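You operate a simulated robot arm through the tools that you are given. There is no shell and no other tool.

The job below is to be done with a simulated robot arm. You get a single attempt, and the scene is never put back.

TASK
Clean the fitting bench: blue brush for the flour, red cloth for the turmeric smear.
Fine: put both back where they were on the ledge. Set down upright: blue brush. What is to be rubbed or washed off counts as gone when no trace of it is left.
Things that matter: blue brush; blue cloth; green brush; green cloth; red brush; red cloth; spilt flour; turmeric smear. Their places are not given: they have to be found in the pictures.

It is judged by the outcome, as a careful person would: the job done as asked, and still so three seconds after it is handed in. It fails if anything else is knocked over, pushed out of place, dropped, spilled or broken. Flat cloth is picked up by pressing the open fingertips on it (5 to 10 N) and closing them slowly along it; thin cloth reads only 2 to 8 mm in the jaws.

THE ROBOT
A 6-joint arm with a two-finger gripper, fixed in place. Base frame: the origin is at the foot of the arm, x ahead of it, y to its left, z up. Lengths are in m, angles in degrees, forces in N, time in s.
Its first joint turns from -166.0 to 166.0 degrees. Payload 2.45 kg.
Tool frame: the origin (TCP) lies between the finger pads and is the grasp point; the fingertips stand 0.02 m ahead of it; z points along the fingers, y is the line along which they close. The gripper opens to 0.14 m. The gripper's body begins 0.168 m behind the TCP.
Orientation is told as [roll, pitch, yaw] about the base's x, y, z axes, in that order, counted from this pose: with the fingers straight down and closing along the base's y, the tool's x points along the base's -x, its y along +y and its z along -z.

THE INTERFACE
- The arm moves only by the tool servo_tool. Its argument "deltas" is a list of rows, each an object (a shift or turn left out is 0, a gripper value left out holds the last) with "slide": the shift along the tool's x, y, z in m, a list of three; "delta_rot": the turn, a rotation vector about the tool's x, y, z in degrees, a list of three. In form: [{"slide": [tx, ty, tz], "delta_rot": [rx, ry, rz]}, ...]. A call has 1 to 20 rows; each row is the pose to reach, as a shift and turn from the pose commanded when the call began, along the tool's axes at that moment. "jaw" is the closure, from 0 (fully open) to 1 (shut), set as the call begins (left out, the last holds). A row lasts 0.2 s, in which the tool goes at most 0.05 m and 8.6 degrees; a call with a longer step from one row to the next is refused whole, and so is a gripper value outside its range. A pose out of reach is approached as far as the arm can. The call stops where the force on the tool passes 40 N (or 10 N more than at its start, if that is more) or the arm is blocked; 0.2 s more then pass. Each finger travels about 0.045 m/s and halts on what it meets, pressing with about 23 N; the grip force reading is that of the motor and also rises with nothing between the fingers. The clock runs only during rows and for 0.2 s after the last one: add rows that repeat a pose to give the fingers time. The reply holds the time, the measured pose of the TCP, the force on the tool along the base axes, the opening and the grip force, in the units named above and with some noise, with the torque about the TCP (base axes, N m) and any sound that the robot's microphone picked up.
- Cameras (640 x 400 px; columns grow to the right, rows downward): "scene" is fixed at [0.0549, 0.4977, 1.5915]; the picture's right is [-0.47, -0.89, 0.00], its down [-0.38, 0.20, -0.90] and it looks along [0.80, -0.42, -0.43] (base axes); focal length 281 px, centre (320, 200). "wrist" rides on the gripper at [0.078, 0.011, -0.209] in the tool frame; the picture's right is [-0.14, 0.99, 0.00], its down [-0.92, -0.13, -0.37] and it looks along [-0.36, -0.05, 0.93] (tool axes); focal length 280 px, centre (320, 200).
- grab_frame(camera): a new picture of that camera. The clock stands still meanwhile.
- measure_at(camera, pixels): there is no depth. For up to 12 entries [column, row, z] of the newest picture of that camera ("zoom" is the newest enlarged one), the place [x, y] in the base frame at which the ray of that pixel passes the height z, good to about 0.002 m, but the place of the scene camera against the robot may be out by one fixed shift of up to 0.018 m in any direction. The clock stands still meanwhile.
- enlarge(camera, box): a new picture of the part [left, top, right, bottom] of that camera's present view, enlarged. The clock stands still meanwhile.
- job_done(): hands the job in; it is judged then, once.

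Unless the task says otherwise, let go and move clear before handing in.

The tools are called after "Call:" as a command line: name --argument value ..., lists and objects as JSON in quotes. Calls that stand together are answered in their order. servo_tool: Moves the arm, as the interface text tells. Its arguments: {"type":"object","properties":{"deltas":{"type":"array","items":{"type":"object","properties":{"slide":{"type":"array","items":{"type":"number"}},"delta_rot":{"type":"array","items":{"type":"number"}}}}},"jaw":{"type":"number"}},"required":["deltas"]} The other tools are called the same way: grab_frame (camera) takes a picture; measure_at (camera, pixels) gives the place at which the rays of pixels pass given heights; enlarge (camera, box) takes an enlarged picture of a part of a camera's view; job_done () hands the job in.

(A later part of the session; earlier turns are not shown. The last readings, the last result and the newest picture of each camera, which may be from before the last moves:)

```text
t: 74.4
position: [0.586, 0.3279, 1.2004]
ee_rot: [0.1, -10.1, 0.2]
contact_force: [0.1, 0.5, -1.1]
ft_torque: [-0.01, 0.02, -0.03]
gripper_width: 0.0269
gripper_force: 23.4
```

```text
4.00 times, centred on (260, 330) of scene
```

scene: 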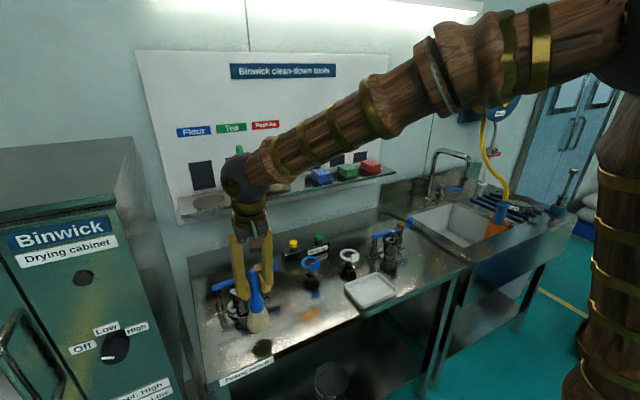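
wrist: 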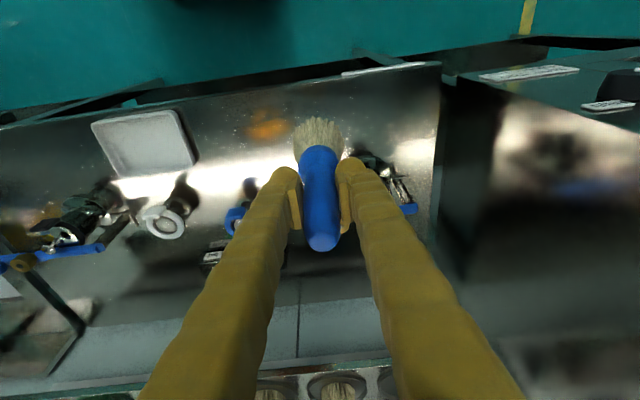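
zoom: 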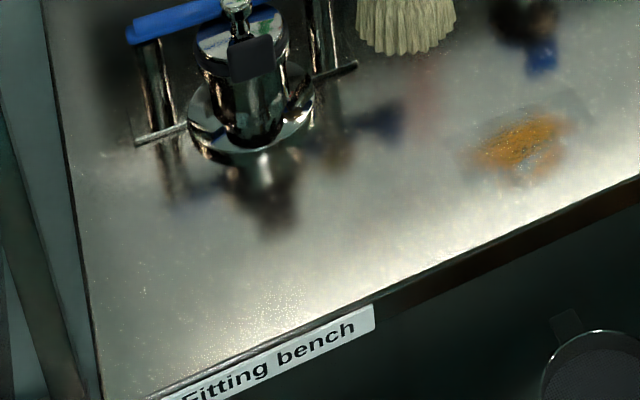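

The flour is completely gone. Now returning the brush: first rise and move to in front of the ledge.

Call:
servo_tool --deltas '[{"slide": [-0.01, 0.005, -0.02]}, {"slide": [-0.03, 0.015, -0.04]}, {"slide": [-0.06, 0.028, -0.055]}, {"slide": [-0.09, 0.042, -0.065]}, {"slide": [-0.12, 0.056, -0.0712]}, {"slide": [-0.15, 0.07, -0.0712]}, {"slide": [-0.18, 0.084, -0.0712]}, {"slide": [-0.208, 0.095, -0.0712]}, {"slide": [-0.2298, 0.102, -0.0712]}, {"slide": [-0.2298, 0.102, -0.0712]}]'

Call:
servo_tool --deltas '[{"slide": [-0.02, 0, 0.0035]}, {"slide": [-0.05, 0, 0.0088]}, {"slide": [-0.08, 0, 0.0141]}, {"slide": [-0.11, 0, 0.0194]}, {"slide": [-0.14, 0, 0.0247]}, {"slide": [-0.163, 0, 0.0287]}, {"slide": [-0.1773, 0, 0.0312]}, {"slide": [-0.1773, 0, 0.0312]}]'

Call:
grab_frame --camera "wrist"

Call:
enlarge --camera "scene" --box '[140, 60, 300, 220]'

```text
t: 76.6
position: [0.8006, 0.4323, 1.3108]
ee_rot: [0.2, -10.1, 0.1]
contact_force: [-0.7, 0.3, -0.7]
ft_torque: [0.01, 0.02, -0.02]
gripper_width: 0.0266
gripper_force: 23.1
```

```text
t: 78.4
position: [0.9789, 0.4318, 1.3109]
ee_rot: [0.0, -10.0, 0.2]
contact_force: [0.2, -0.2, -1.2]
ft_torque: [-0.01, 0.0, -0.03]
gripper_width: 0.0265
gripper_force: 23.8
```

```text
taken
```

wrist: 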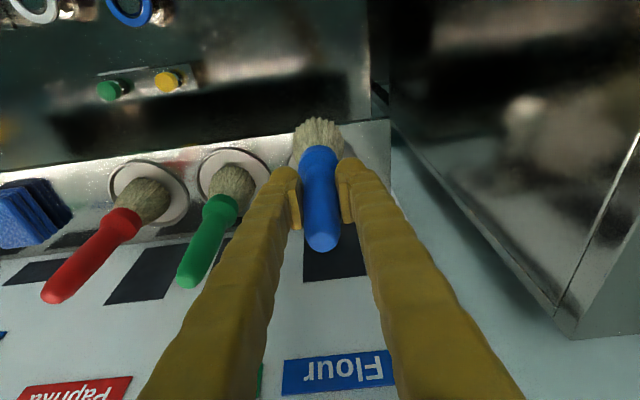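

```text
2.50 times, centred on (220, 140) of scene
```

zoom: 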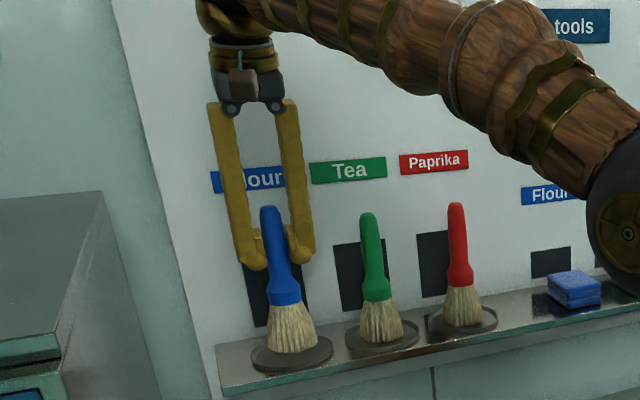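

Lined up in front of the dish. Moving over it along the reachable boundary: to (1.035, 0.4305, 1.300).

Call:
servo_tool --deltas '[{"slide": [-0.01, 0, 0.004]}, {"slide": [-0.022, -0.0005, 0.008]}, {"slide": [-0.034, -0.001, 0.013]}, {"slide": [-0.045, -0.0013, 0.0175]}, {"slide": [-0.0532, -0.0013, 0.0205]}, {"slide": [-0.0532, -0.0013, 0.0205]}]'

Call:
grab_frame --camera "wrist"

```text
t: 79.8
position: [1.036, 0.43, 1.3006]
ee_rot: [0.1, -10.1, 0.2]
contact_force: [-0.1, 0.0, -0.9]
ft_torque: [-0.04, 0.04, 0.01]
gripper_width: 0.0264
gripper_force: 23.2
```

```text
taken
```

wrist: 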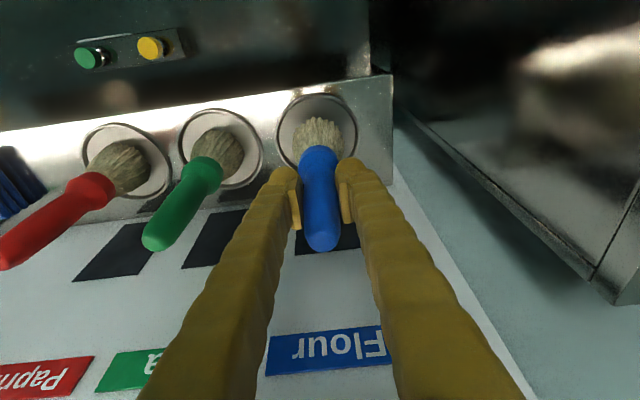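

Bristles are over the dish. Continuing to (1.043, 0.430, 1.279), about 7 mm above expected contact.

Call:
servo_tool --deltas '[{"slide": [-0.001, 0.0001, 0.005]}, {"slide": [-0.002, 0.0002, 0.011]}, {"slide": [-0.003, 0.0003, 0.017]}, {"slide": [-0.0033, 0.0003, 0.0219]}, {"slide": [-0.0033, 0.0003, 0.0219]}]'

```text
t: 81.0
position: [1.0426, 0.431, 1.2793]
ee_rot: [0.2, -10.1, 0.2]
contact_force: [0.0, -0.2, -1.5]
ft_torque: [-0.02, 0.0, -0.02]
gripper_width: 0.0264
gripper_force: 22.9
```

Call:
servo_tool --deltas '[{"slide": [0.0003, 0, 0.002]}, {"slide": [0.0007, 0, 0.004]}, {"slide": [0.0007, 0, 0.004]}]'

```text
t: 81.8
position: [1.0431, 0.4299, 1.2752]
ee_rot: [0.1, -10.1, 0.1]
contact_force: [0.6, 0.6, -1.2]
ft_torque: [0.01, 0.03, 0.02]
gripper_width: 0.0263
gripper_force: 23.0
```

Call:
servo_tool --deltas '[{"slide": [0.0002, 0, 0.001]}, {"slide": [0.0003, 0, 0.002]}, {"slide": [0.0003, 0, 0.002]}]'

```text
t: 82.6
position: [1.0425, 0.4297, 1.2739]
ee_rot: [0.1, -10.1, 0.1]
contact_force: [0.8, 0.3, -0.6]
ft_torque: [-0.03, -0.03, -0.01]
gripper_width: 0.0264
gripper_force: 23.1
```

Call:
servo_tool --deltas '[{"slide": [0.0002, 0, 0.001]}, {"slide": [0.0002, 0, 0.001]}]'

```text
t: 83.2
position: [1.0432, 0.4307, 1.2718]
ee_rot: [0.2, -10.0, 0.1]
contact_force: [-0.3, 0.0, -0.4]
ft_torque: [-0.04, -0.01, -0.03]
gripper_width: 0.0264
gripper_force: 22.8
```

Call:
servo_tool --deltas '[{"slide": [0.0001, 0, 0.0007]}, {"slide": [0.0001, 0, 0.0007]}]'

```text
t: 83.8
position: [1.043, 0.431, 1.2719]
ee_rot: [0.1, -10.1, 0.1]
contact_force: [0.1, 0.3, 6.6]
ft_torque: [0.03, -0.09, -0.01]
gripper_width: 0.0266
gripper_force: 23.1
```

Contact at 6.6 N with negligible torque, so it sits flat. Easing off slightly and releasing.

Call:
servo_tool --deltas '[{"slide": [-0.0001, 0, -0.0005]}, {"slide": [-0.0001, 0, -0.0005]}]'

Call:
servo_tool --deltas '[{"slide": [0, 0, 0]}, {"slide": [0, 0, 0]}, {"slide": [0, 0, 0]}, {"slide": [0, 0, 0]}]' --jaw 0.5

Call:
grab_frame --camera "wrist"

Call:
enlarge --camera "scene" --box '[140, 60, 300, 220]'

```text
t: 84.4
position: [1.0425, 0.4298, 1.2718]
ee_rot: [0.2, -10.1, 0.1]
contact_force: [-0.6, -0.1, 6.3]
ft_torque: [0.03, 0.03, 0.04]
gripper_width: 0.0264
gripper_force: 22.8
```

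```text
t: 85.4
position: [1.0422, 0.43, 1.2708]
ee_rot: [0.2, -10.3, 0.1]
contact_force: [0.0, -0.7, 0.6]
ft_torque: [0.01, 0.0, 0.0]
gripper_width: 0.0698
gripper_force: 0.2
```

```text
taken
```

wrist: 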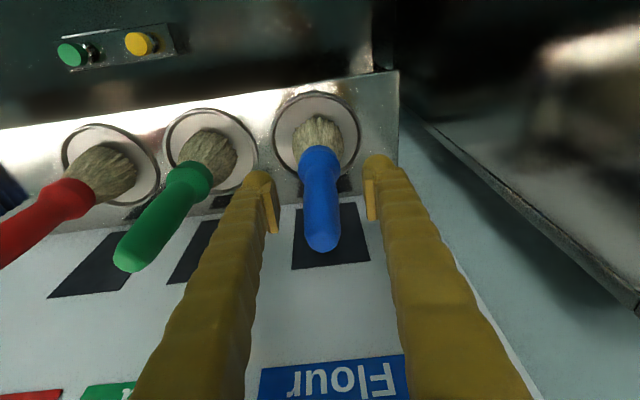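

```text
2.50 times, centred on (220, 140) of scene
```

zoom: 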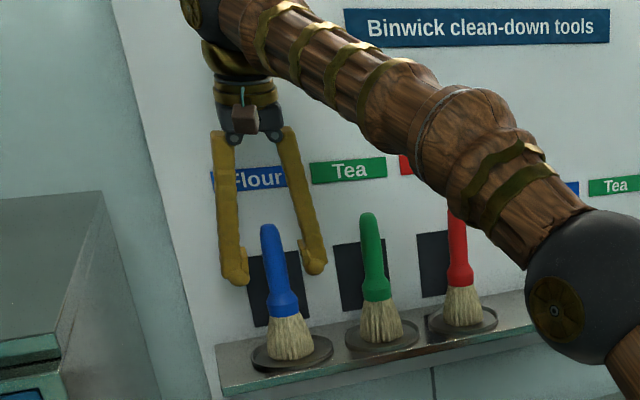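

The blue brush stands upright, centred on its dish. Withdrawing straight back in −x with the fingers either side of the handle.

Call:
servo_tool --deltas '[{"slide": [0.01, 0, -0.0018]}, {"slide": [0.03, 0, -0.0053]}, {"slide": [0.055, 0, -0.0097]}, {"slide": [0.085, 0, -0.015]}, {"slide": [0.115, 0, -0.0203]}, {"slide": [0.145, 0, -0.0256]}, {"slide": [0.175, 0, -0.05]}, {"slide": [0.2, 0, -0.08]}, {"slide": [0.21, 0, -0.1]}, {"slide": [0.21, 0, -0.1]}]'

Call:
grab_frame --camera "wrist"

Call:
enlarge --camera "scene" --box '[150, 120, 310, 220]'

```text
t: 87.6
position: [0.819, 0.4302, 1.3336]
ee_rot: [0.1, -10.0, 0.0]
contact_force: [1.0, -0.6, 0.6]
ft_torque: [0.01, -0.01, -0.03]
gripper_width: 0.0699
gripper_force: 0.1
```

```text
taken
```

wrist: 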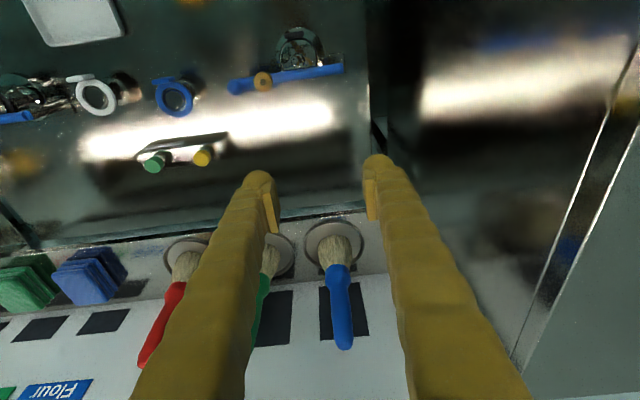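

```text
4.00 times, centred on (230, 170) of scene
```

zoom: 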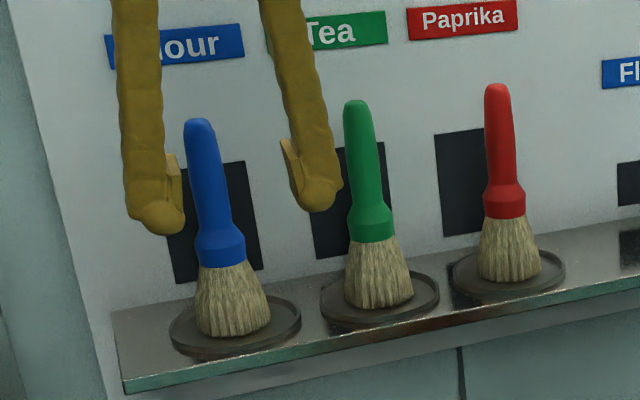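

The brush is home. Now moving right along the ledge (y≈−0.14) at z≈1.40 to look at the cloths.

Call:
servo_tool --deltas '[{"slide": [0, -0.01, -0.02]}, {"slide": [0.002, -0.04, -0.05]}, {"slide": [0.0075, -0.08, -0.0725]}, {"slide": [0.0075, -0.12, -0.0725]}, {"slide": [0.0075, -0.16, -0.0725]}, {"slide": [0.0075, -0.2, -0.0725]}, {"slide": [0.0075, -0.24, -0.0725]}, {"slide": [0.0075, -0.28, -0.0725]}, {"slide": [0.0075, -0.32, -0.0725]}, {"slide": [0.0075, -0.36, -0.0725]}, {"slide": [0.0075, -0.4, -0.0725]}, {"slide": [0.0075, -0.44, -0.0725]}, {"slide": [0.0075, -0.48, -0.0725]}, {"slide": [0.0075, -0.52, -0.0725]}, {"slide": [0.0075, -0.55, -0.0725]}, {"slide": [0.0075, -0.57, -0.0725]}, {"slide": [0.0075, -0.57, -0.0725]}]' --jaw 0.2

Call:
grab_frame --camera "wrist"

Call:
grab_frame --camera "scene"

```text
t: 91.2
position: [0.8006, -0.1404, 1.4022]
ee_rot: [0.2, -10.1, 0.2]
contact_force: [-0.1, 0.1, 0.0]
ft_torque: [-0.01, 0.01, 0.0]
gripper_width: 0.1123
gripper_force: 0.1
```

```text
taken
```

wrist: 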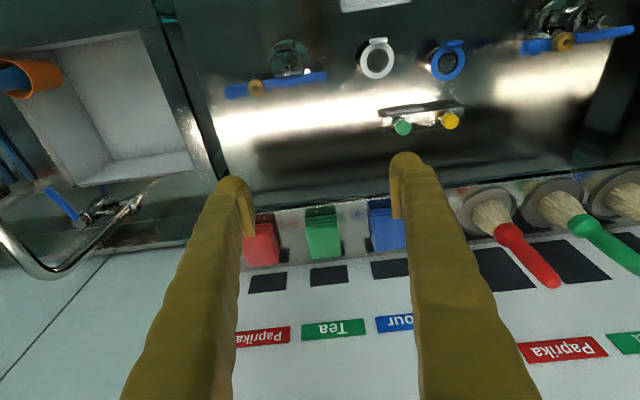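

```text
taken
```

scene: 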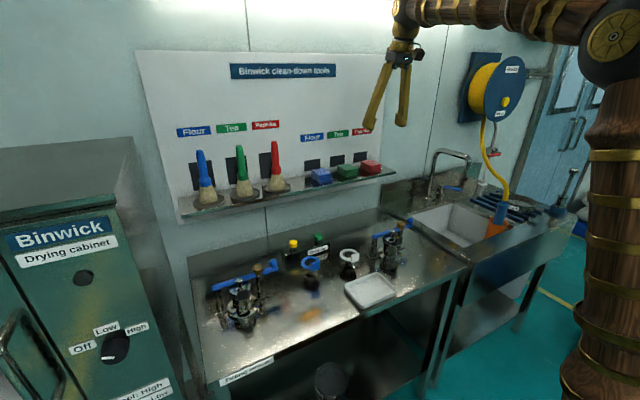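

The red cloth is at about (262,243) next to the left finger. Shifting 0.07 m further right to see it clearly.

Call:
servo_tool --deltas '[{"slide": [0, -0.03, 0]}, {"slide": [0, -0.06, 0]}, {"slide": [0, -0.07, 0]}, {"slide": [0, -0.07, 0]}]'

Call:
grab_frame --camera "wrist"

Call:
enlarge --camera "wrist" --box '[240, 190, 400, 290]'

Call:
enlarge --camera "scene" --box '[300, 130, 420, 205]'

```text
t: 92.2
position: [0.8005, -0.2118, 1.4028]
ee_rot: [0.1, -10.1, 0.1]
contact_force: [0.3, 0.0, 0.3]
ft_torque: [0.01, 0.01, 0.0]
gripper_width: 0.1122
gripper_force: 0.1
```

```text
taken
```

wrist: 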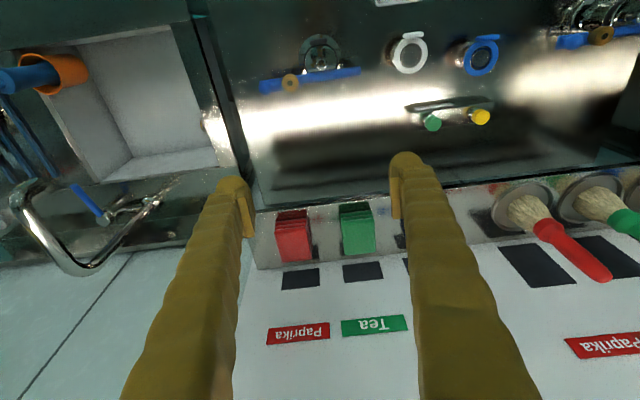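

```text
4.00 times, centred on (320, 240) of wrist
```

zoom: 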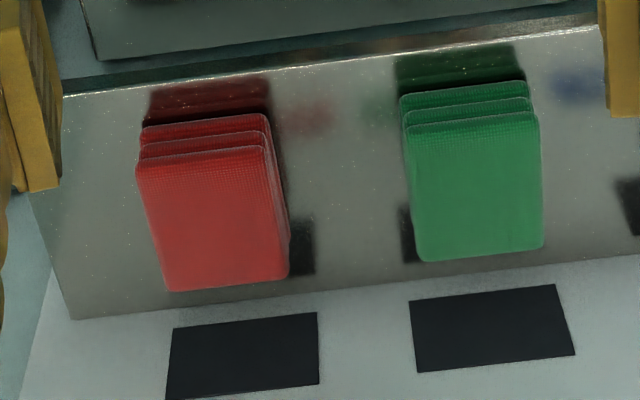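

```text
5.33 times, centred on (360, 168) of scene
```

zoom: 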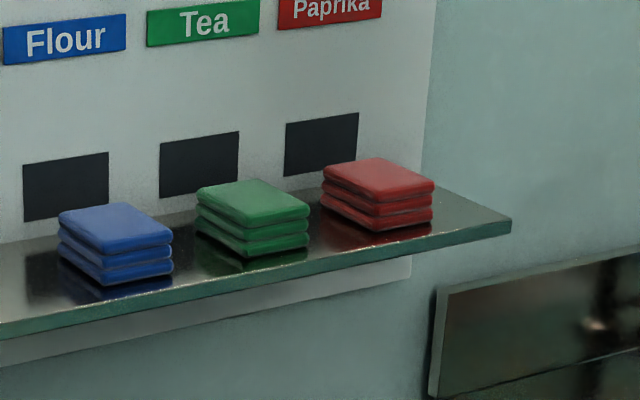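

The red pad is a three-layer folded cloth. Measuring its top-face corners and bottom front edge.

Call:
measure_at --camera "wrist" --pixels '[[274.25, 230.75, 1.16], [305.5, 227, 1.16], [312, 259.5, 1.16], [282, 263, 1.16], [275.75, 221.25, 1.134], [306.25, 218.25, 1.134], [274.25, 230.75, 1.17], [305.5, 227, 1.17], [312, 259.5, 1.17], [282, 263, 1.17], [345, 225, 1.16], [376, 258, 1.16]]'

```text
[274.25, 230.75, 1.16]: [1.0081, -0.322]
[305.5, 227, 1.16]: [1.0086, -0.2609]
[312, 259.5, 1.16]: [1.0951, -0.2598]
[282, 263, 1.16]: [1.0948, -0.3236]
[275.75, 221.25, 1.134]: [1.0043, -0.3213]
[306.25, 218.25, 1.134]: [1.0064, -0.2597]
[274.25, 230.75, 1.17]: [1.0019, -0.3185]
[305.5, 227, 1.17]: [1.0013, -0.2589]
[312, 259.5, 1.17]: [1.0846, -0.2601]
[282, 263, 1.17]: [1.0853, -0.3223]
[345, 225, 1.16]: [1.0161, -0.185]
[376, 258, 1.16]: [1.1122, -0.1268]
```

The red pad spans x 1.006–1.093, y −0.322 to −0.260, z 1.132–1.162. Checking the faucet's clearance before approaching from above.

Call:
measure_at --camera "wrist" --pixels '[[85, 270, 1.2], [85, 270, 1.1], [155, 200, 1.0], [20, 195, 1.2], [110, 215, 1.0]]'

Call:
measure_at --camera "scene" --pixels '[[436, 152, 1.2], [436, 152, 1.15], [436, 152, 1.1], [429, 195, 1.0], [429, 195, 0.95]]'

```text
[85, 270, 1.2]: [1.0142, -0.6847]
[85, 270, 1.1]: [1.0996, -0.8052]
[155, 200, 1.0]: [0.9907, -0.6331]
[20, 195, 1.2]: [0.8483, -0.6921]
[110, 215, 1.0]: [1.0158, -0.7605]
```

```text
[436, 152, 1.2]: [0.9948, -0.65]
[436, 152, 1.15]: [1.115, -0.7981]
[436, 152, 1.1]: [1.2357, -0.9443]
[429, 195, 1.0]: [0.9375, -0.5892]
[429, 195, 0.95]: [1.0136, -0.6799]
```

The faucet is at y≈−0.65, well away. Moving above the red cloth to (1.05, −0.291, 1.27) with the jaws at ~0.10 m.

Call:
servo_tool --deltas '[{"slide": [-0.015, -0.005, 0.012]}, {"slide": [-0.04, -0.014, 0.031]}, {"slide": [-0.065, -0.023, 0.05]}, {"slide": [-0.09, -0.032, 0.07]}, {"slide": [-0.115, -0.041, 0.09]}, {"slide": [-0.14, -0.05, 0.11]}, {"slide": [-0.165, -0.059, 0.13]}, {"slide": [-0.19, -0.068, 0.149]}, {"slide": [-0.21, -0.0765, 0.165]}, {"slide": [-0.2226, -0.0792, 0.1741]}, {"slide": [-0.2226, -0.0792, 0.1741]}]' --jaw 0.29

Call:
grab_frame --camera "wrist"

Call:
grab_frame --camera "scene"

```text
t: 94.6
position: [1.0492, -0.2894, 1.2685]
ee_rot: [0.3, -10.2, 0.1]
contact_force: [0.0, 0.3, 0.5]
ft_torque: [0.02, -0.01, 0.02]
gripper_width: 0.0996
gripper_force: 0.1
```

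```text
taken
```

wrist: 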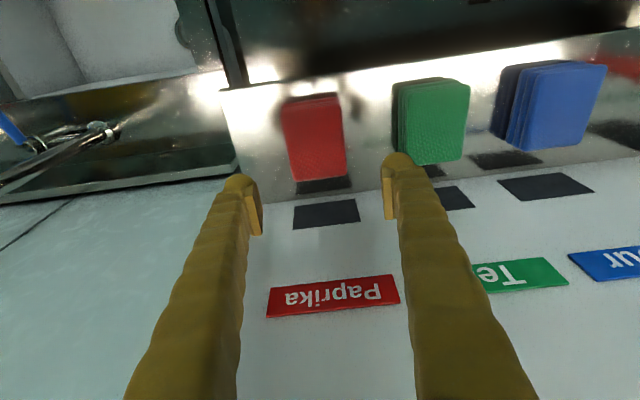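

```text
taken
```

scene: 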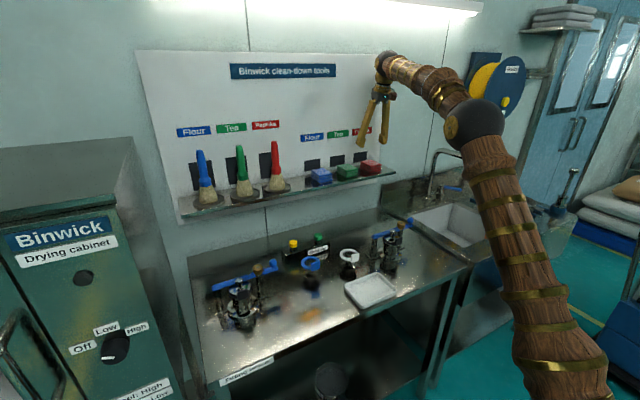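

Measuring the red pad again from this closer view.

Call:
enlarge --camera "wrist" --box '[240, 80, 400, 200]'

```text
3.33 times, centred on (320, 140) of wrist
```

zoom: 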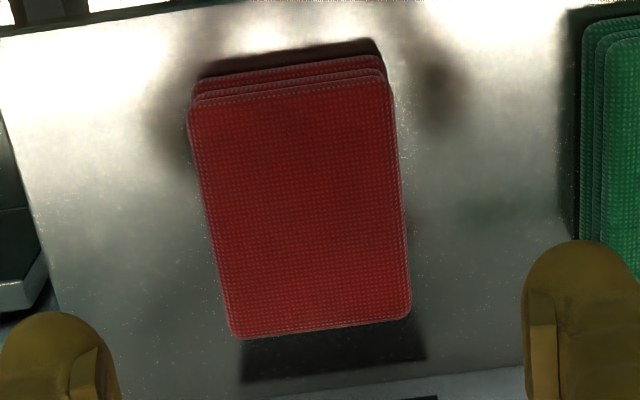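

Call:
measure_at --camera "wrist" --pixels '[[280.4, 112.4, 1.16], [340.4, 104, 1.16], [347.3, 174.5, 1.16], [293.6, 182, 1.16], [281, 104, 1.134], [338.9, 96.5, 1.134], [280.4, 112.4, 1.155], [340.4, 104, 1.155], [347.3, 174.5, 1.155], [293.6, 182, 1.155]]'

```text
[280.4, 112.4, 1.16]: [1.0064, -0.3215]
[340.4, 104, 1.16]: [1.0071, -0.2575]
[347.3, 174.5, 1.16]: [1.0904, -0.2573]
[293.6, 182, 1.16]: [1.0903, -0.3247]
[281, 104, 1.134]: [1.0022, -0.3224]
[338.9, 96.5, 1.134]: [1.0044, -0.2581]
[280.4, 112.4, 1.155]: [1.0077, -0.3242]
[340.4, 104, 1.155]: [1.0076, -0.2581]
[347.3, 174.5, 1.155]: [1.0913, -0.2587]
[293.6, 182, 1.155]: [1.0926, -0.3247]
```

Pad centre is (1.0485, −0.2905), 0.065 m wide. Descending straight down to z≈1.161 so the tips stay ~7 mm above the ledge.

Call:
servo_tool --deltas '[{"slide": [0.004, -0.0003, 0.022]}, {"slide": [0.008, -0.0006, 0.045]}, {"slide": [0.012, -0.0009, 0.067]}, {"slide": [0.016, -0.0011, 0.088]}, {"slide": [0.0185, -0.0011, 0.1]}, {"slide": [0.0194, -0.0011, 0.1058]}, {"slide": [0.0194, -0.0011, 0.1058]}]'

Call:
grab_frame --camera "wrist"

Call:
enlarge --camera "scene" --box '[300, 110, 420, 200]'

```text
t: 96.2
position: [1.0488, -0.2908, 1.1601]
ee_rot: [0.2, -10.2, 0.1]
contact_force: [-0.1, -0.5, -0.1]
ft_torque: [0.03, 0.04, 0.01]
gripper_width: 0.0996
gripper_force: 0.0
```

```text
taken
```

wrist: 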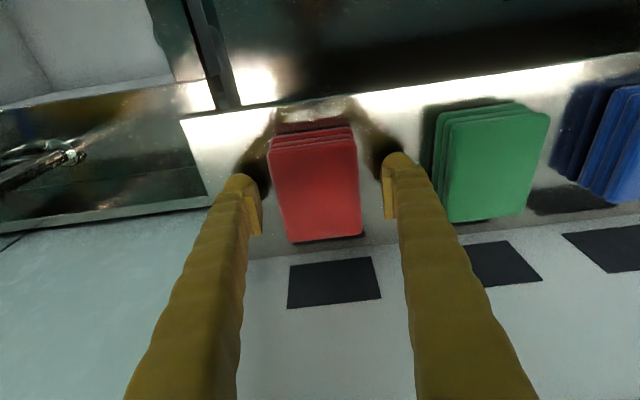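

```text
4.44 times, centred on (360, 155) of scene
```

zoom: 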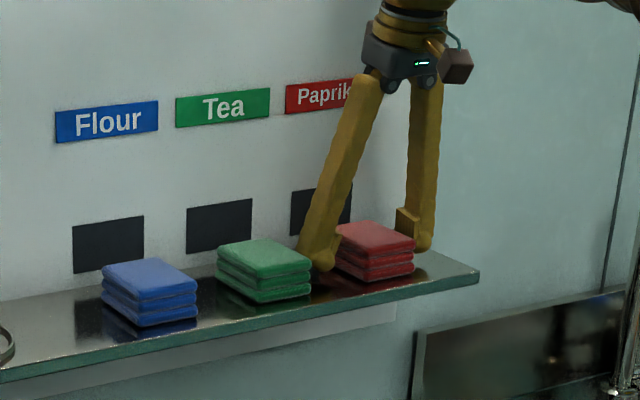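

The fingers straddle the red pad. Closing gradually.

Call:
servo_tool --deltas '[{"slide": [0, 0, 0]}, {"slide": [0, 0, 0]}, {"slide": [0, 0, 0]}]' --jaw 0.52

Call:
servo_tool --deltas '[{"slide": [0, 0, 0]}, {"slide": [0, 0, 0]}, {"slide": [0, 0, 0]}]' --jaw 0.62

Call:
grab_frame --camera "wrist"

```text
t: 97.0
position: [1.0498, -0.2892, 1.1613]
ee_rot: [0.2, -10.1, 0.1]
contact_force: [0.0, -0.2, -0.1]
ft_torque: [0.03, 0.02, 0.03]
gripper_width: 0.0682
gripper_force: 3.5
```

```text
t: 97.8
position: [1.0487, -0.289, 1.1616]
ee_rot: [0.2, -10.1, 0.1]
contact_force: [-0.1, -0.2, 0.8]
ft_torque: [0.0, 0.0, -0.01]
gripper_width: 0.0665
gripper_force: 23.1
```

```text
taken
```

wrist: 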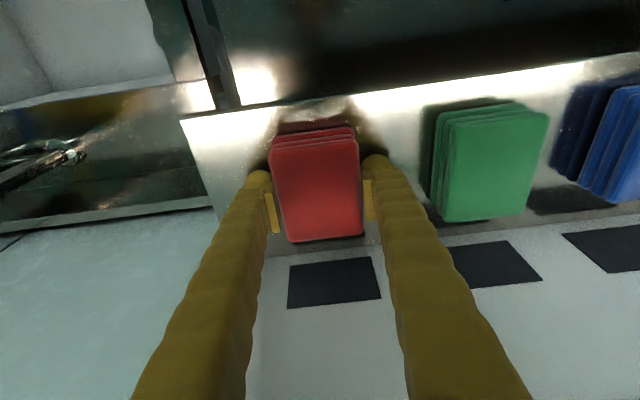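

The pad is held at 66.5 mm with 23 N. Lifting 0.05 m.

Call:
servo_tool --deltas '[{"slide": [0, 0, 0]}, {"slide": [-0.0017, 0, -0.01]}, {"slide": [-0.004, 0, -0.024]}, {"slide": [-0.007, 0, -0.038]}, {"slide": [-0.0087, 0, -0.0492]}, {"slide": [-0.0087, 0, -0.0492]}]' --jaw 0.8

Call:
grab_frame --camera "wrist"

Call:
enlarge --camera "scene" --box '[300, 110, 420, 200]'

```text
t: 99.2
position: [1.0488, -0.2906, 1.2122]
ee_rot: [0.3, -10.1, 0.1]
contact_force: [-0.1, -0.8, -0.2]
ft_torque: [0.0, -0.02, -0.02]
gripper_width: 0.0666
gripper_force: 23.3
```

```text
taken
```

wrist: 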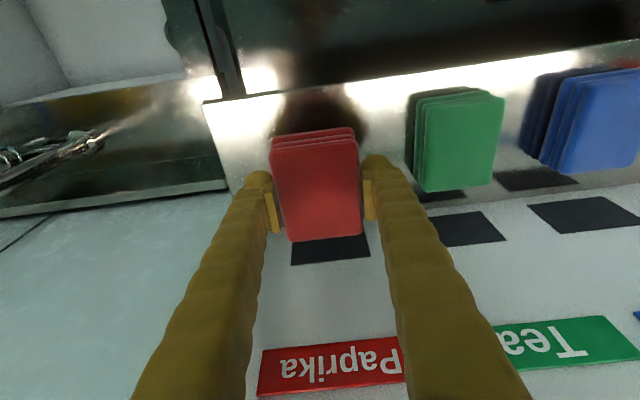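

```text
4.44 times, centred on (360, 155) of scene
```

zoom: 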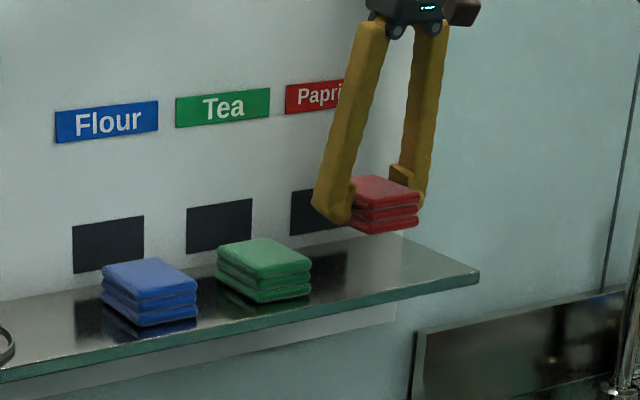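

The pad came up level; its neighbours are undisturbed. Retracting straight back, then toward the smear.

Call:
servo_tool --deltas '[{"slide": [0.015, 0, -0.006]}, {"slide": [0.04, 0, -0.016]}, {"slide": [0.07, 0, -0.027]}, {"slide": [0.1, 0.005, -0.038]}, {"slide": [0.13, 0.025, -0.048]}, {"slide": [0.16, 0.05, -0.058]}, {"slide": [0.19, 0.08, -0.068]}, {"slide": [0.215, 0.11, -0.075]}, {"slide": [0.235, 0.135, -0.0806]}, {"slide": [0.2386, 0.14, -0.0806]}, {"slide": [0.2386, 0.14, -0.0806]}]'

Call:
grab_frame --camera "wrist"

```text
t: 101.6
position: [0.7999, -0.1504, 1.2506]
ee_rot: [0.2, -10.2, 0.1]
contact_force: [0.5, -0.3, -1.2]
ft_torque: [0.01, 0.03, 0.01]
gripper_width: 0.0666
gripper_force: 22.8
```

```text
taken
```

wrist: 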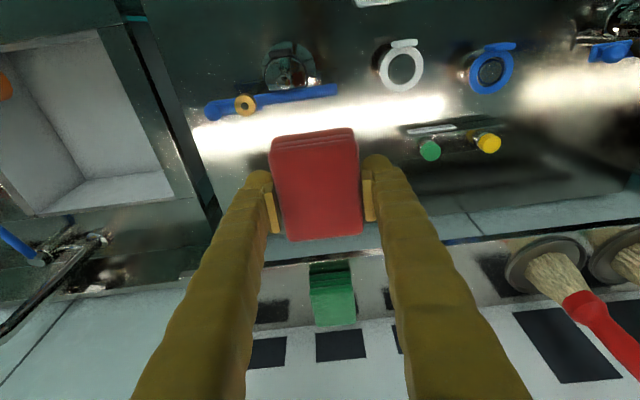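

Moving over to above the smear at (0.60, 0.234, 1.20).

Call:
servo_tool --deltas '[{"slide": [0.008, 0.015, 0]}, {"slide": [0.024, 0.045, 0.001]}, {"slide": [0.04, 0.077, 0.002]}, {"slide": [0.057, 0.109, 0.003]}, {"slide": [0.074, 0.141, 0.004]}, {"slide": [0.091, 0.173, 0.005]}, {"slide": [0.108, 0.205, 0.006]}, {"slide": [0.125, 0.237, 0.007]}, {"slide": [0.142, 0.269, 0.008]}, {"slide": [0.16, 0.301, 0.01]}, {"slide": [0.177, 0.333, 0.012]}, {"slide": [0.194, 0.362, 0.013]}, {"slide": [0.203, 0.38, 0.014]}, {"slide": [0.2057, 0.384, 0.0145]}, {"slide": [0.2057, 0.384, 0.0145]}]'

Call:
grab_frame --camera "wrist"

Call:
grab_frame --camera "scene"

```text
t: 104.8
position: [0.5996, 0.2337, 1.1999]
ee_rot: [0.2, -10.1, 0.1]
contact_force: [-0.5, 0.0, -0.1]
ft_torque: [0.0, 0.01, 0.03]
gripper_width: 0.0667
gripper_force: 22.9
```

```text
taken
```

wrist: 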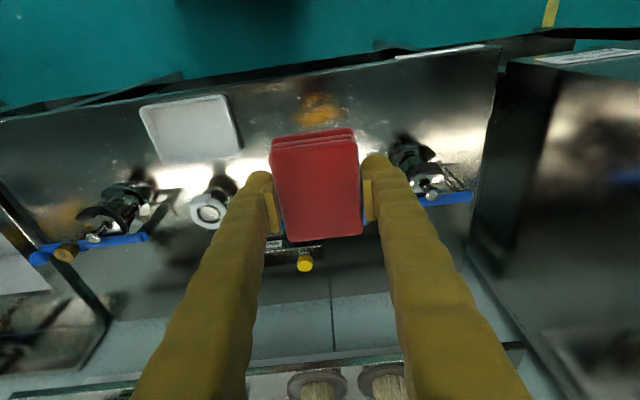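

```text
taken
```

scene: 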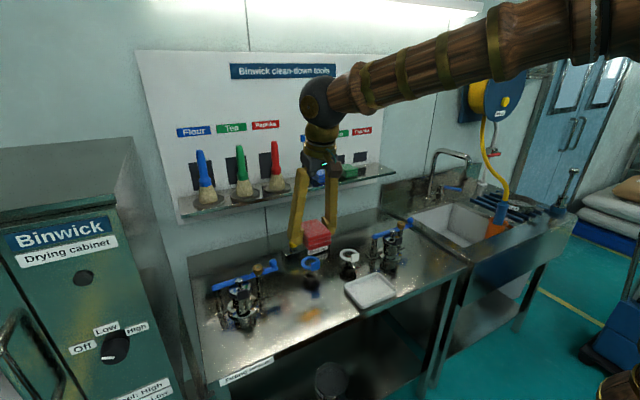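

The smear shows at (320,108) just beyond the cloth. Enlarging it to get its extents, with the bench at z≈0.88.

Call:
enlarge --camera "wrist" --box '[240, 60, 400, 160]'

Call:
measure_at --camera "wrist" --pixels '[[320, 108, 0.88], [300, 95, 0.88], [345, 92, 0.88], [347, 125, 0.88], [298, 125, 0.88]]'

```text
4.00 times, centred on (320, 110) of wrist
```

zoom: 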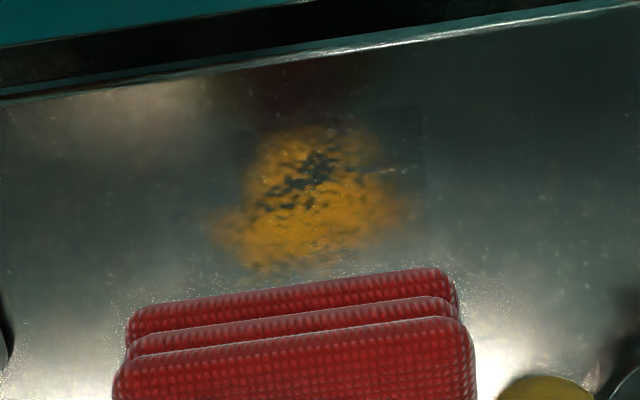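

```text
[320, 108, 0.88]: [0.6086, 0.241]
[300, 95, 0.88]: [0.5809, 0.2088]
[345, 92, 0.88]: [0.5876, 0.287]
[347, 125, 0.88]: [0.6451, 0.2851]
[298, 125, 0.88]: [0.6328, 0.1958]
```

Smear spans roughly x 0.58–0.65, y 0.19–0.285. Descending the cloth to z≈0.93 (≈2 cm above contact) over its centre.

Call:
servo_tool --deltas '[{"slide": [0.002, 0.0003, 0.015]}, {"slide": [0.006, 0.0006, 0.045]}, {"slide": [0.01, 0.001, 0.08]}, {"slide": [0.014, 0.0013, 0.115]}, {"slide": [0.019, 0.0016, 0.15]}, {"slide": [0.023, 0.002, 0.185]}, {"slide": [0.027, 0.0023, 0.215]}, {"slide": [0.03, 0.0023, 0.24]}, {"slide": [0.0325, 0.0023, 0.258]}, {"slide": [0.0337, 0.0023, 0.2682]}, {"slide": [0.0337, 0.0023, 0.2682]}]'

Call:
enlarge --camera "scene" --box '[240, 230, 400, 350]'

Call:
grab_frame --camera "wrist"

```text
t: 107.2
position: [0.6119, 0.2362, 0.9313]
ee_rot: [0.2, -10.1, 0.0]
contact_force: [0.3, -0.4, -0.9]
ft_torque: [0.0, 0.0, 0.0]
gripper_width: 0.0667
gripper_force: 23.1
```

```text
3.33 times, centred on (320, 290) of scene
```

zoom: 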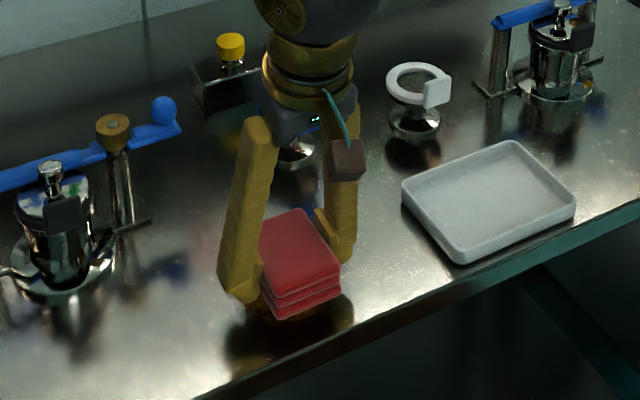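

```text
taken
```

wrist: 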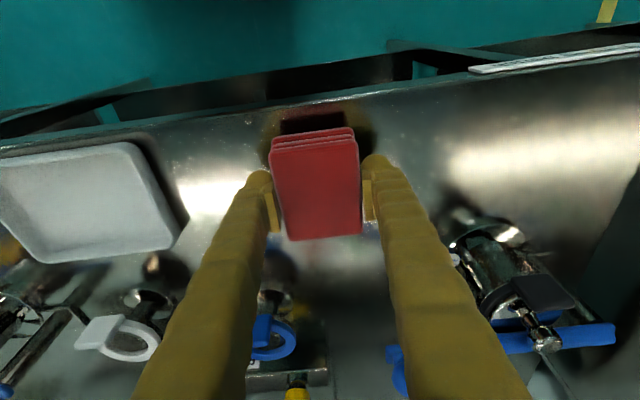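

Pad is about 2 cm above the smear. Continuing down carefully.

Call:
servo_tool --deltas '[{"slide": [0.0007, 0, 0.004]}, {"slide": [0.0014, 0, 0.008]}, {"slide": [0.0021, 0, 0.012]}, {"slide": [0.0026, 0, 0.015]}, {"slide": [0.0026, 0, 0.015]}]'

```text
t: 108.4
position: [0.6121, 0.2363, 0.9158]
ee_rot: [0.1, -10.0, 0.2]
contact_force: [-0.3, 0.2, -0.6]
ft_torque: [0.0, 0.01, 0.04]
gripper_width: 0.0663
gripper_force: 23.3
```

Call:
servo_tool --deltas '[{"slide": [0.0002, 0, 0.001]}, {"slide": [0.0003, 0, 0.002]}, {"slide": [0.0005, 0, 0.003]}, {"slide": [0.0005, 0, 0.003]}]'

```text
t: 109.4
position: [0.6128, 0.2378, 0.9125]
ee_rot: [0.2, -10.1, 0.1]
contact_force: [0.0, -0.5, -0.9]
ft_torque: [-0.02, 0.05, -0.03]
gripper_width: 0.0665
gripper_force: 23.0
```

Call:
servo_tool --deltas '[{"slide": [0.0002, 0, 0.001]}, {"slide": [0.0002, 0, 0.001]}]'

```text
t: 110.0
position: [0.6126, 0.2356, 0.913]
ee_rot: [0.1, -10.1, 0.1]
contact_force: [0.1, 0.4, -0.3]
ft_torque: [0.01, 0.02, 0.02]
gripper_width: 0.0665
gripper_force: 22.9
```

Call:
servo_tool --deltas '[{"slide": [0.0002, 0, 0.001]}, {"slide": [0.0002, 0, 0.001]}]'

```text
t: 110.6
position: [0.6125, 0.2364, 0.9101]
ee_rot: [0.1, -10.0, 0.1]
contact_force: [0.3, -0.1, -0.5]
ft_torque: [-0.02, 0.04, 0.01]
gripper_width: 0.0665
gripper_force: 22.8
```

Call:
servo_tool --deltas '[{"slide": [0.0002, 0, 0.001]}, {"slide": [0.0002, 0, 0.001]}]'

```text
t: 111.2
position: [0.6127, 0.2365, 0.9086]
ee_rot: [0.2, -10.1, 0.1]
contact_force: [0.6, -0.9, 0.1]
ft_torque: [0.0, -0.03, 0.0]
gripper_width: 0.0663
gripper_force: 22.6
```

Call:
servo_tool --deltas '[{"slide": [0.0001, 0, 0.0007]}, {"slide": [0.0001, 0, 0.0007]}]'

```text
t: 111.8
position: [0.6134, 0.2364, 0.9082]
ee_rot: [0.1, -10.0, 0.0]
contact_force: [-0.4, 1.0, -1.0]
ft_torque: [0.0, 0.01, -0.02]
gripper_width: 0.0665
gripper_force: 22.8
```

Call:
servo_tool --deltas '[{"slide": [0.0001, 0, 0.0007]}, {"slide": [0.0001, 0, 0.0007]}]'

```text
t: 112.4
position: [0.6117, 0.236, 0.9071]
ee_rot: [0.1, -10.2, 0.1]
contact_force: [-0.2, -0.2, -0.9]
ft_torque: [0.02, -0.01, 0.02]
gripper_width: 0.0663
gripper_force: 23.1
```

Call:
servo_tool --deltas '[{"slide": [0.0001, 0, 0.0007]}, {"slide": [0.0001, 0, 0.0007]}]'

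Call:
enlarge --camera "scene" --box '[280, 270, 360, 330]'

Call:
enlarge --camera "wrist" --box '[230, 80, 400, 200]'

```text
t: 113.0
position: [0.6135, 0.237, 0.9077]
ee_rot: [0.1, -10.1, 0.1]
contact_force: [-1.6, 0.9, 2.7]
ft_torque: [0.11, -0.15, 0.01]
gripper_width: 0.0661
gripper_force: 22.9
```

```text
6.67 times, centred on (320, 300) of scene
```

zoom: 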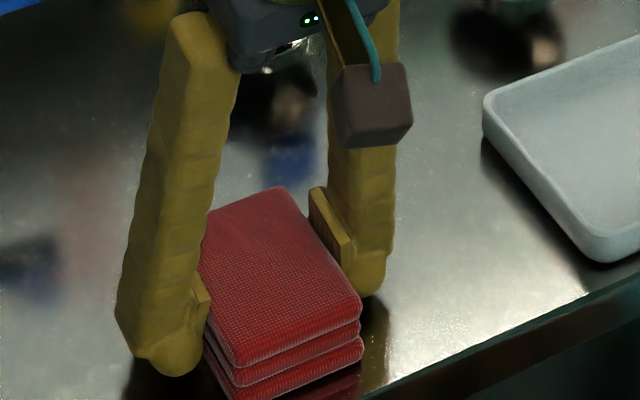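

```text
3.33 times, centred on (315, 140) of wrist
```

zoom: 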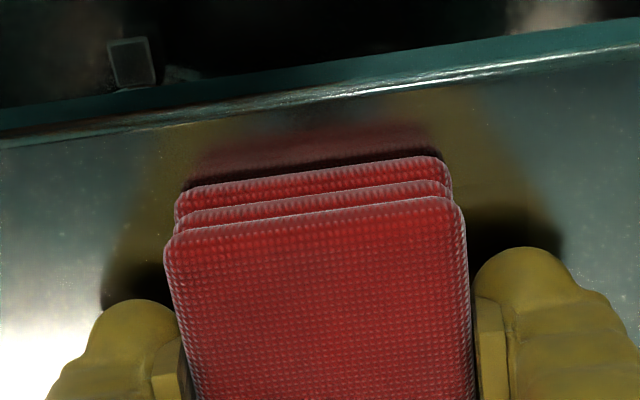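

First contact: 2.7 N. Adding a bit of pressure.

Call:
servo_tool --deltas '[{"slide": [0.0001, 0, 0.0004]}, {"slide": [0.0001, 0, 0.0004]}]'

```text
t: 113.6
position: [0.6113, 0.236, 0.9065]
ee_rot: [0.1, -10.1, 0.1]
contact_force: [-0.6, -3.6, 13.0]
ft_torque: [0.06, 0.19, 0.01]
gripper_width: 0.0667
gripper_force: 23.0
```

13 N, so it's stiff; easing 0.2 mm and rubbing along y across the smear.

Call:
servo_tool --deltas '[{"slide": [0, 0.012, -0.0002]}, {"slide": [0, 0.03, -0.0002]}, {"slide": [0, 0.05, -0.0002]}, {"slide": [0, 0.03, -0.0002]}, {"slide": [0, 0.01, -0.0002]}, {"slide": [0, -0.01, -0.0002]}, {"slide": [0, -0.03, -0.0002]}, {"slide": [0, -0.05, -0.0002]}, {"slide": [0, -0.06, -0.0002]}, {"slide": [0, -0.06, -0.0002]}]'

Call:
grab_frame --camera "wrist"

Call:
enlarge --camera "scene" --box '[240, 260, 400, 360]'

```text
t: 115.8
position: [0.6138, 0.1759, 0.9074]
ee_rot: [0.2, -10.2, 0.0]
contact_force: [2.4, 3.9, 13.8]
ft_torque: [0.02, 0.21, -0.06]
gripper_width: 0.0663
gripper_force: 23.2
```

```text
taken
```

wrist: 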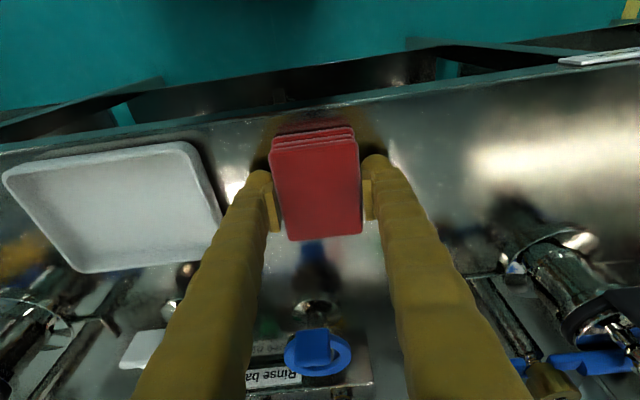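

```text
4.00 times, centred on (320, 310) of scene
```

zoom: 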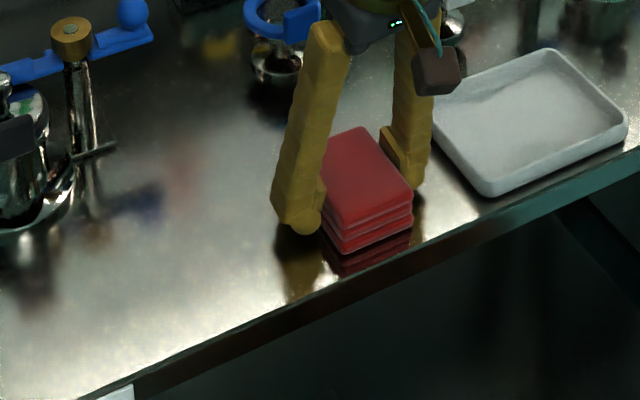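

No orange visible left of the cloth now. Repeating strokes with x offsets, staying clear of the tray at right.

Call:
servo_tool --deltas '[{"slide": [0, 0.02, 0]}, {"slide": [0, 0.045, 0]}, {"slide": [0, 0.07, 0]}, {"slide": [0, 0.095, 0]}, {"slide": [0, 0.118, 0]}, {"slide": [0.0197, 0.118, -0.0035]}, {"slide": [0.0197, 0.095, -0.0035]}, {"slide": [0.0197, 0.07, -0.0035]}, {"slide": [0.0197, 0.045, -0.0035]}, {"slide": [0.0197, 0.02, -0.0035]}, {"slide": [0.0197, 0.0, -0.0035]}, {"slide": [-0.0, 0.005, 0.0]}, {"slide": [-0.0177, 0.005, 0.0031]}, {"slide": [-0.0177, 0.03, 0.0031]}, {"slide": [-0.0177, 0.055, 0.0031]}, {"slide": [-0.0177, 0.08, 0.0031]}, {"slide": [-0.0177, 0.1, 0.0031]}, {"slide": [-0.0177, 0.118, 0.0031]}, {"slide": [-0.0177, 0.118, 0.0031]}]'

Call:
grab_frame --camera "wrist"

Call:
enlarge --camera "scene" --box '[240, 260, 400, 360]'

```text
t: 119.8
position: [0.6306, 0.2946, 0.9068]
ee_rot: [0.1, -10.1, 0.1]
contact_force: [-3.3, -3.6, 13.7]
ft_torque: [0.02, 0.19, 0.04]
gripper_width: 0.0664
gripper_force: 23.0
```

```text
taken
```

wrist: 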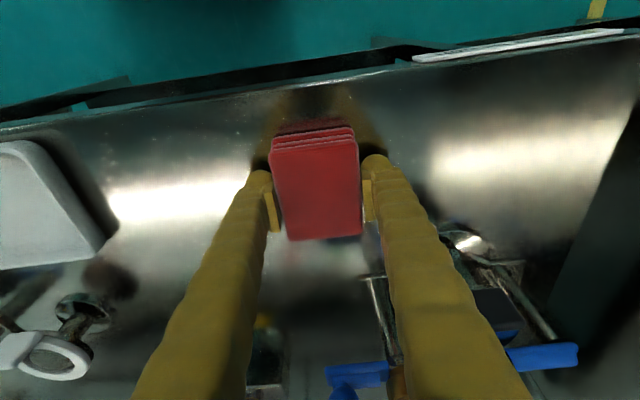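

```text
4.00 times, centred on (320, 310) of scene
```

zoom: 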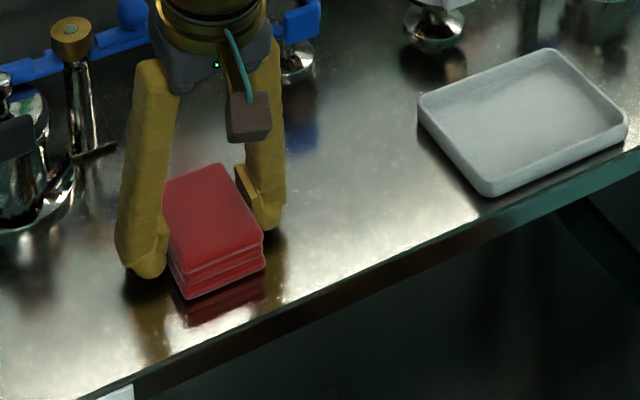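

The smear looks gone from both views. One more pass back across, then lifting for inspection.

Call:
servo_tool --deltas '[{"slide": [0, -0.023, 0]}, {"slide": [0, -0.046, 0]}, {"slide": [0.009, -0.07, -0.0016]}, {"slide": [0.017, -0.093, -0.003]}, {"slide": [0.017, -0.113, -0.003]}, {"slide": [0.025, -0.09, -0.0044]}, {"slide": [0.033, -0.065, -0.0058]}, {"slide": [0.033, -0.04, -0.0058]}, {"slide": [0.033, -0.015, -0.0058]}, {"slide": [0.033, 0.0, -0.0058]}]'

Call:
servo_tool --deltas '[{"slide": [-0.002, 0, -0.01]}, {"slide": [-0.0065, 0.01, -0.037]}, {"slide": [-0.013, 0.03, -0.075]}, {"slide": [-0.02, 0.05, -0.115]}, {"slide": [-0.026, 0.07, -0.15]}, {"slide": [-0.033, 0.08, -0.19]}, {"slide": [-0.04, 0.08, -0.23]}, {"slide": [-0.04, 0.08, -0.23]}]'

Call:
grab_frame --camera "wrist"

Call:
enlarge --camera "scene" --box '[200, 250, 400, 375]'

```text
t: 122.0
position: [0.5975, 0.295, 0.907]
ee_rot: [0.2, -10.1, 0.1]
contact_force: [0.5, -0.7, 1.2]
ft_torque: [0.01, 0.05, 0.03]
gripper_width: 0.0664
gripper_force: 22.9
```

```text
t: 123.8
position: [0.596, 0.3733, 1.1405]
ee_rot: [0.1, -10.0, 0.1]
contact_force: [-0.1, 0.5, -0.9]
ft_torque: [-0.03, 0.03, 0.02]
gripper_width: 0.0662
gripper_force: 22.8
```

```text
taken
```

wrist: 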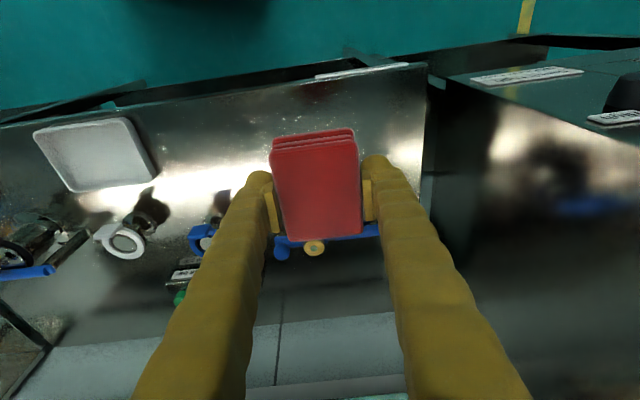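

```text
3.20 times, centred on (300, 312) of scene
```

zoom: 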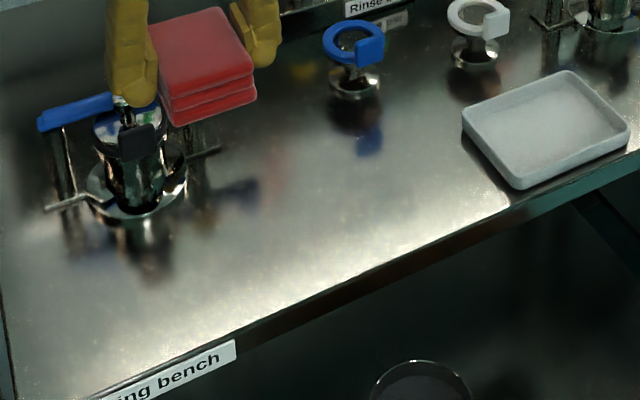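

Bench looks clean in the scene view. Enlarging the wrist view at the former smear for any faint trace.

Call:
enlarge --camera "wrist" --box '[150, 70, 310, 170]'

Call:
enlarge --camera "scene" --box '[270, 285, 350, 335]'

Call:
enlarge --camera "wrist" --box '[280, 50, 440, 150]'

```text
4.00 times, centred on (230, 120) of wrist
```

zoom: 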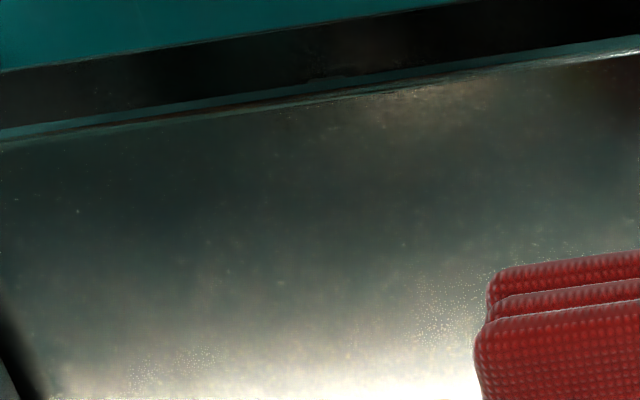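

```text
8.00 times, centred on (310, 310) of scene
```

zoom: 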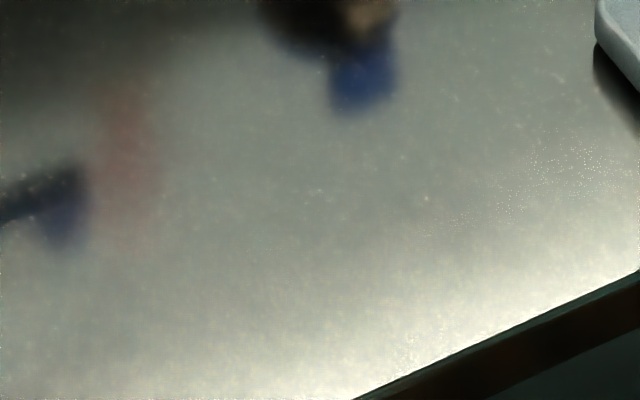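

```text
4.00 times, centred on (360, 100) of wrist
```

zoom: 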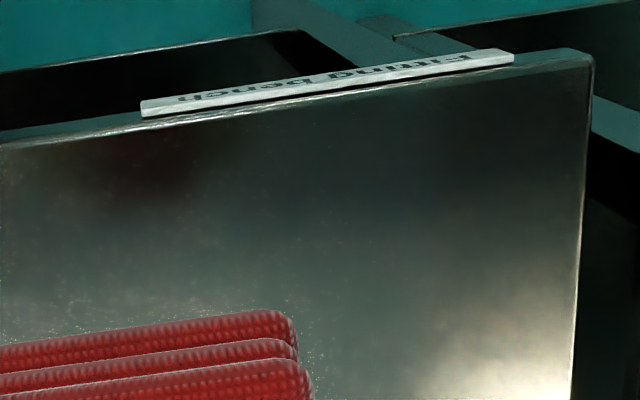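

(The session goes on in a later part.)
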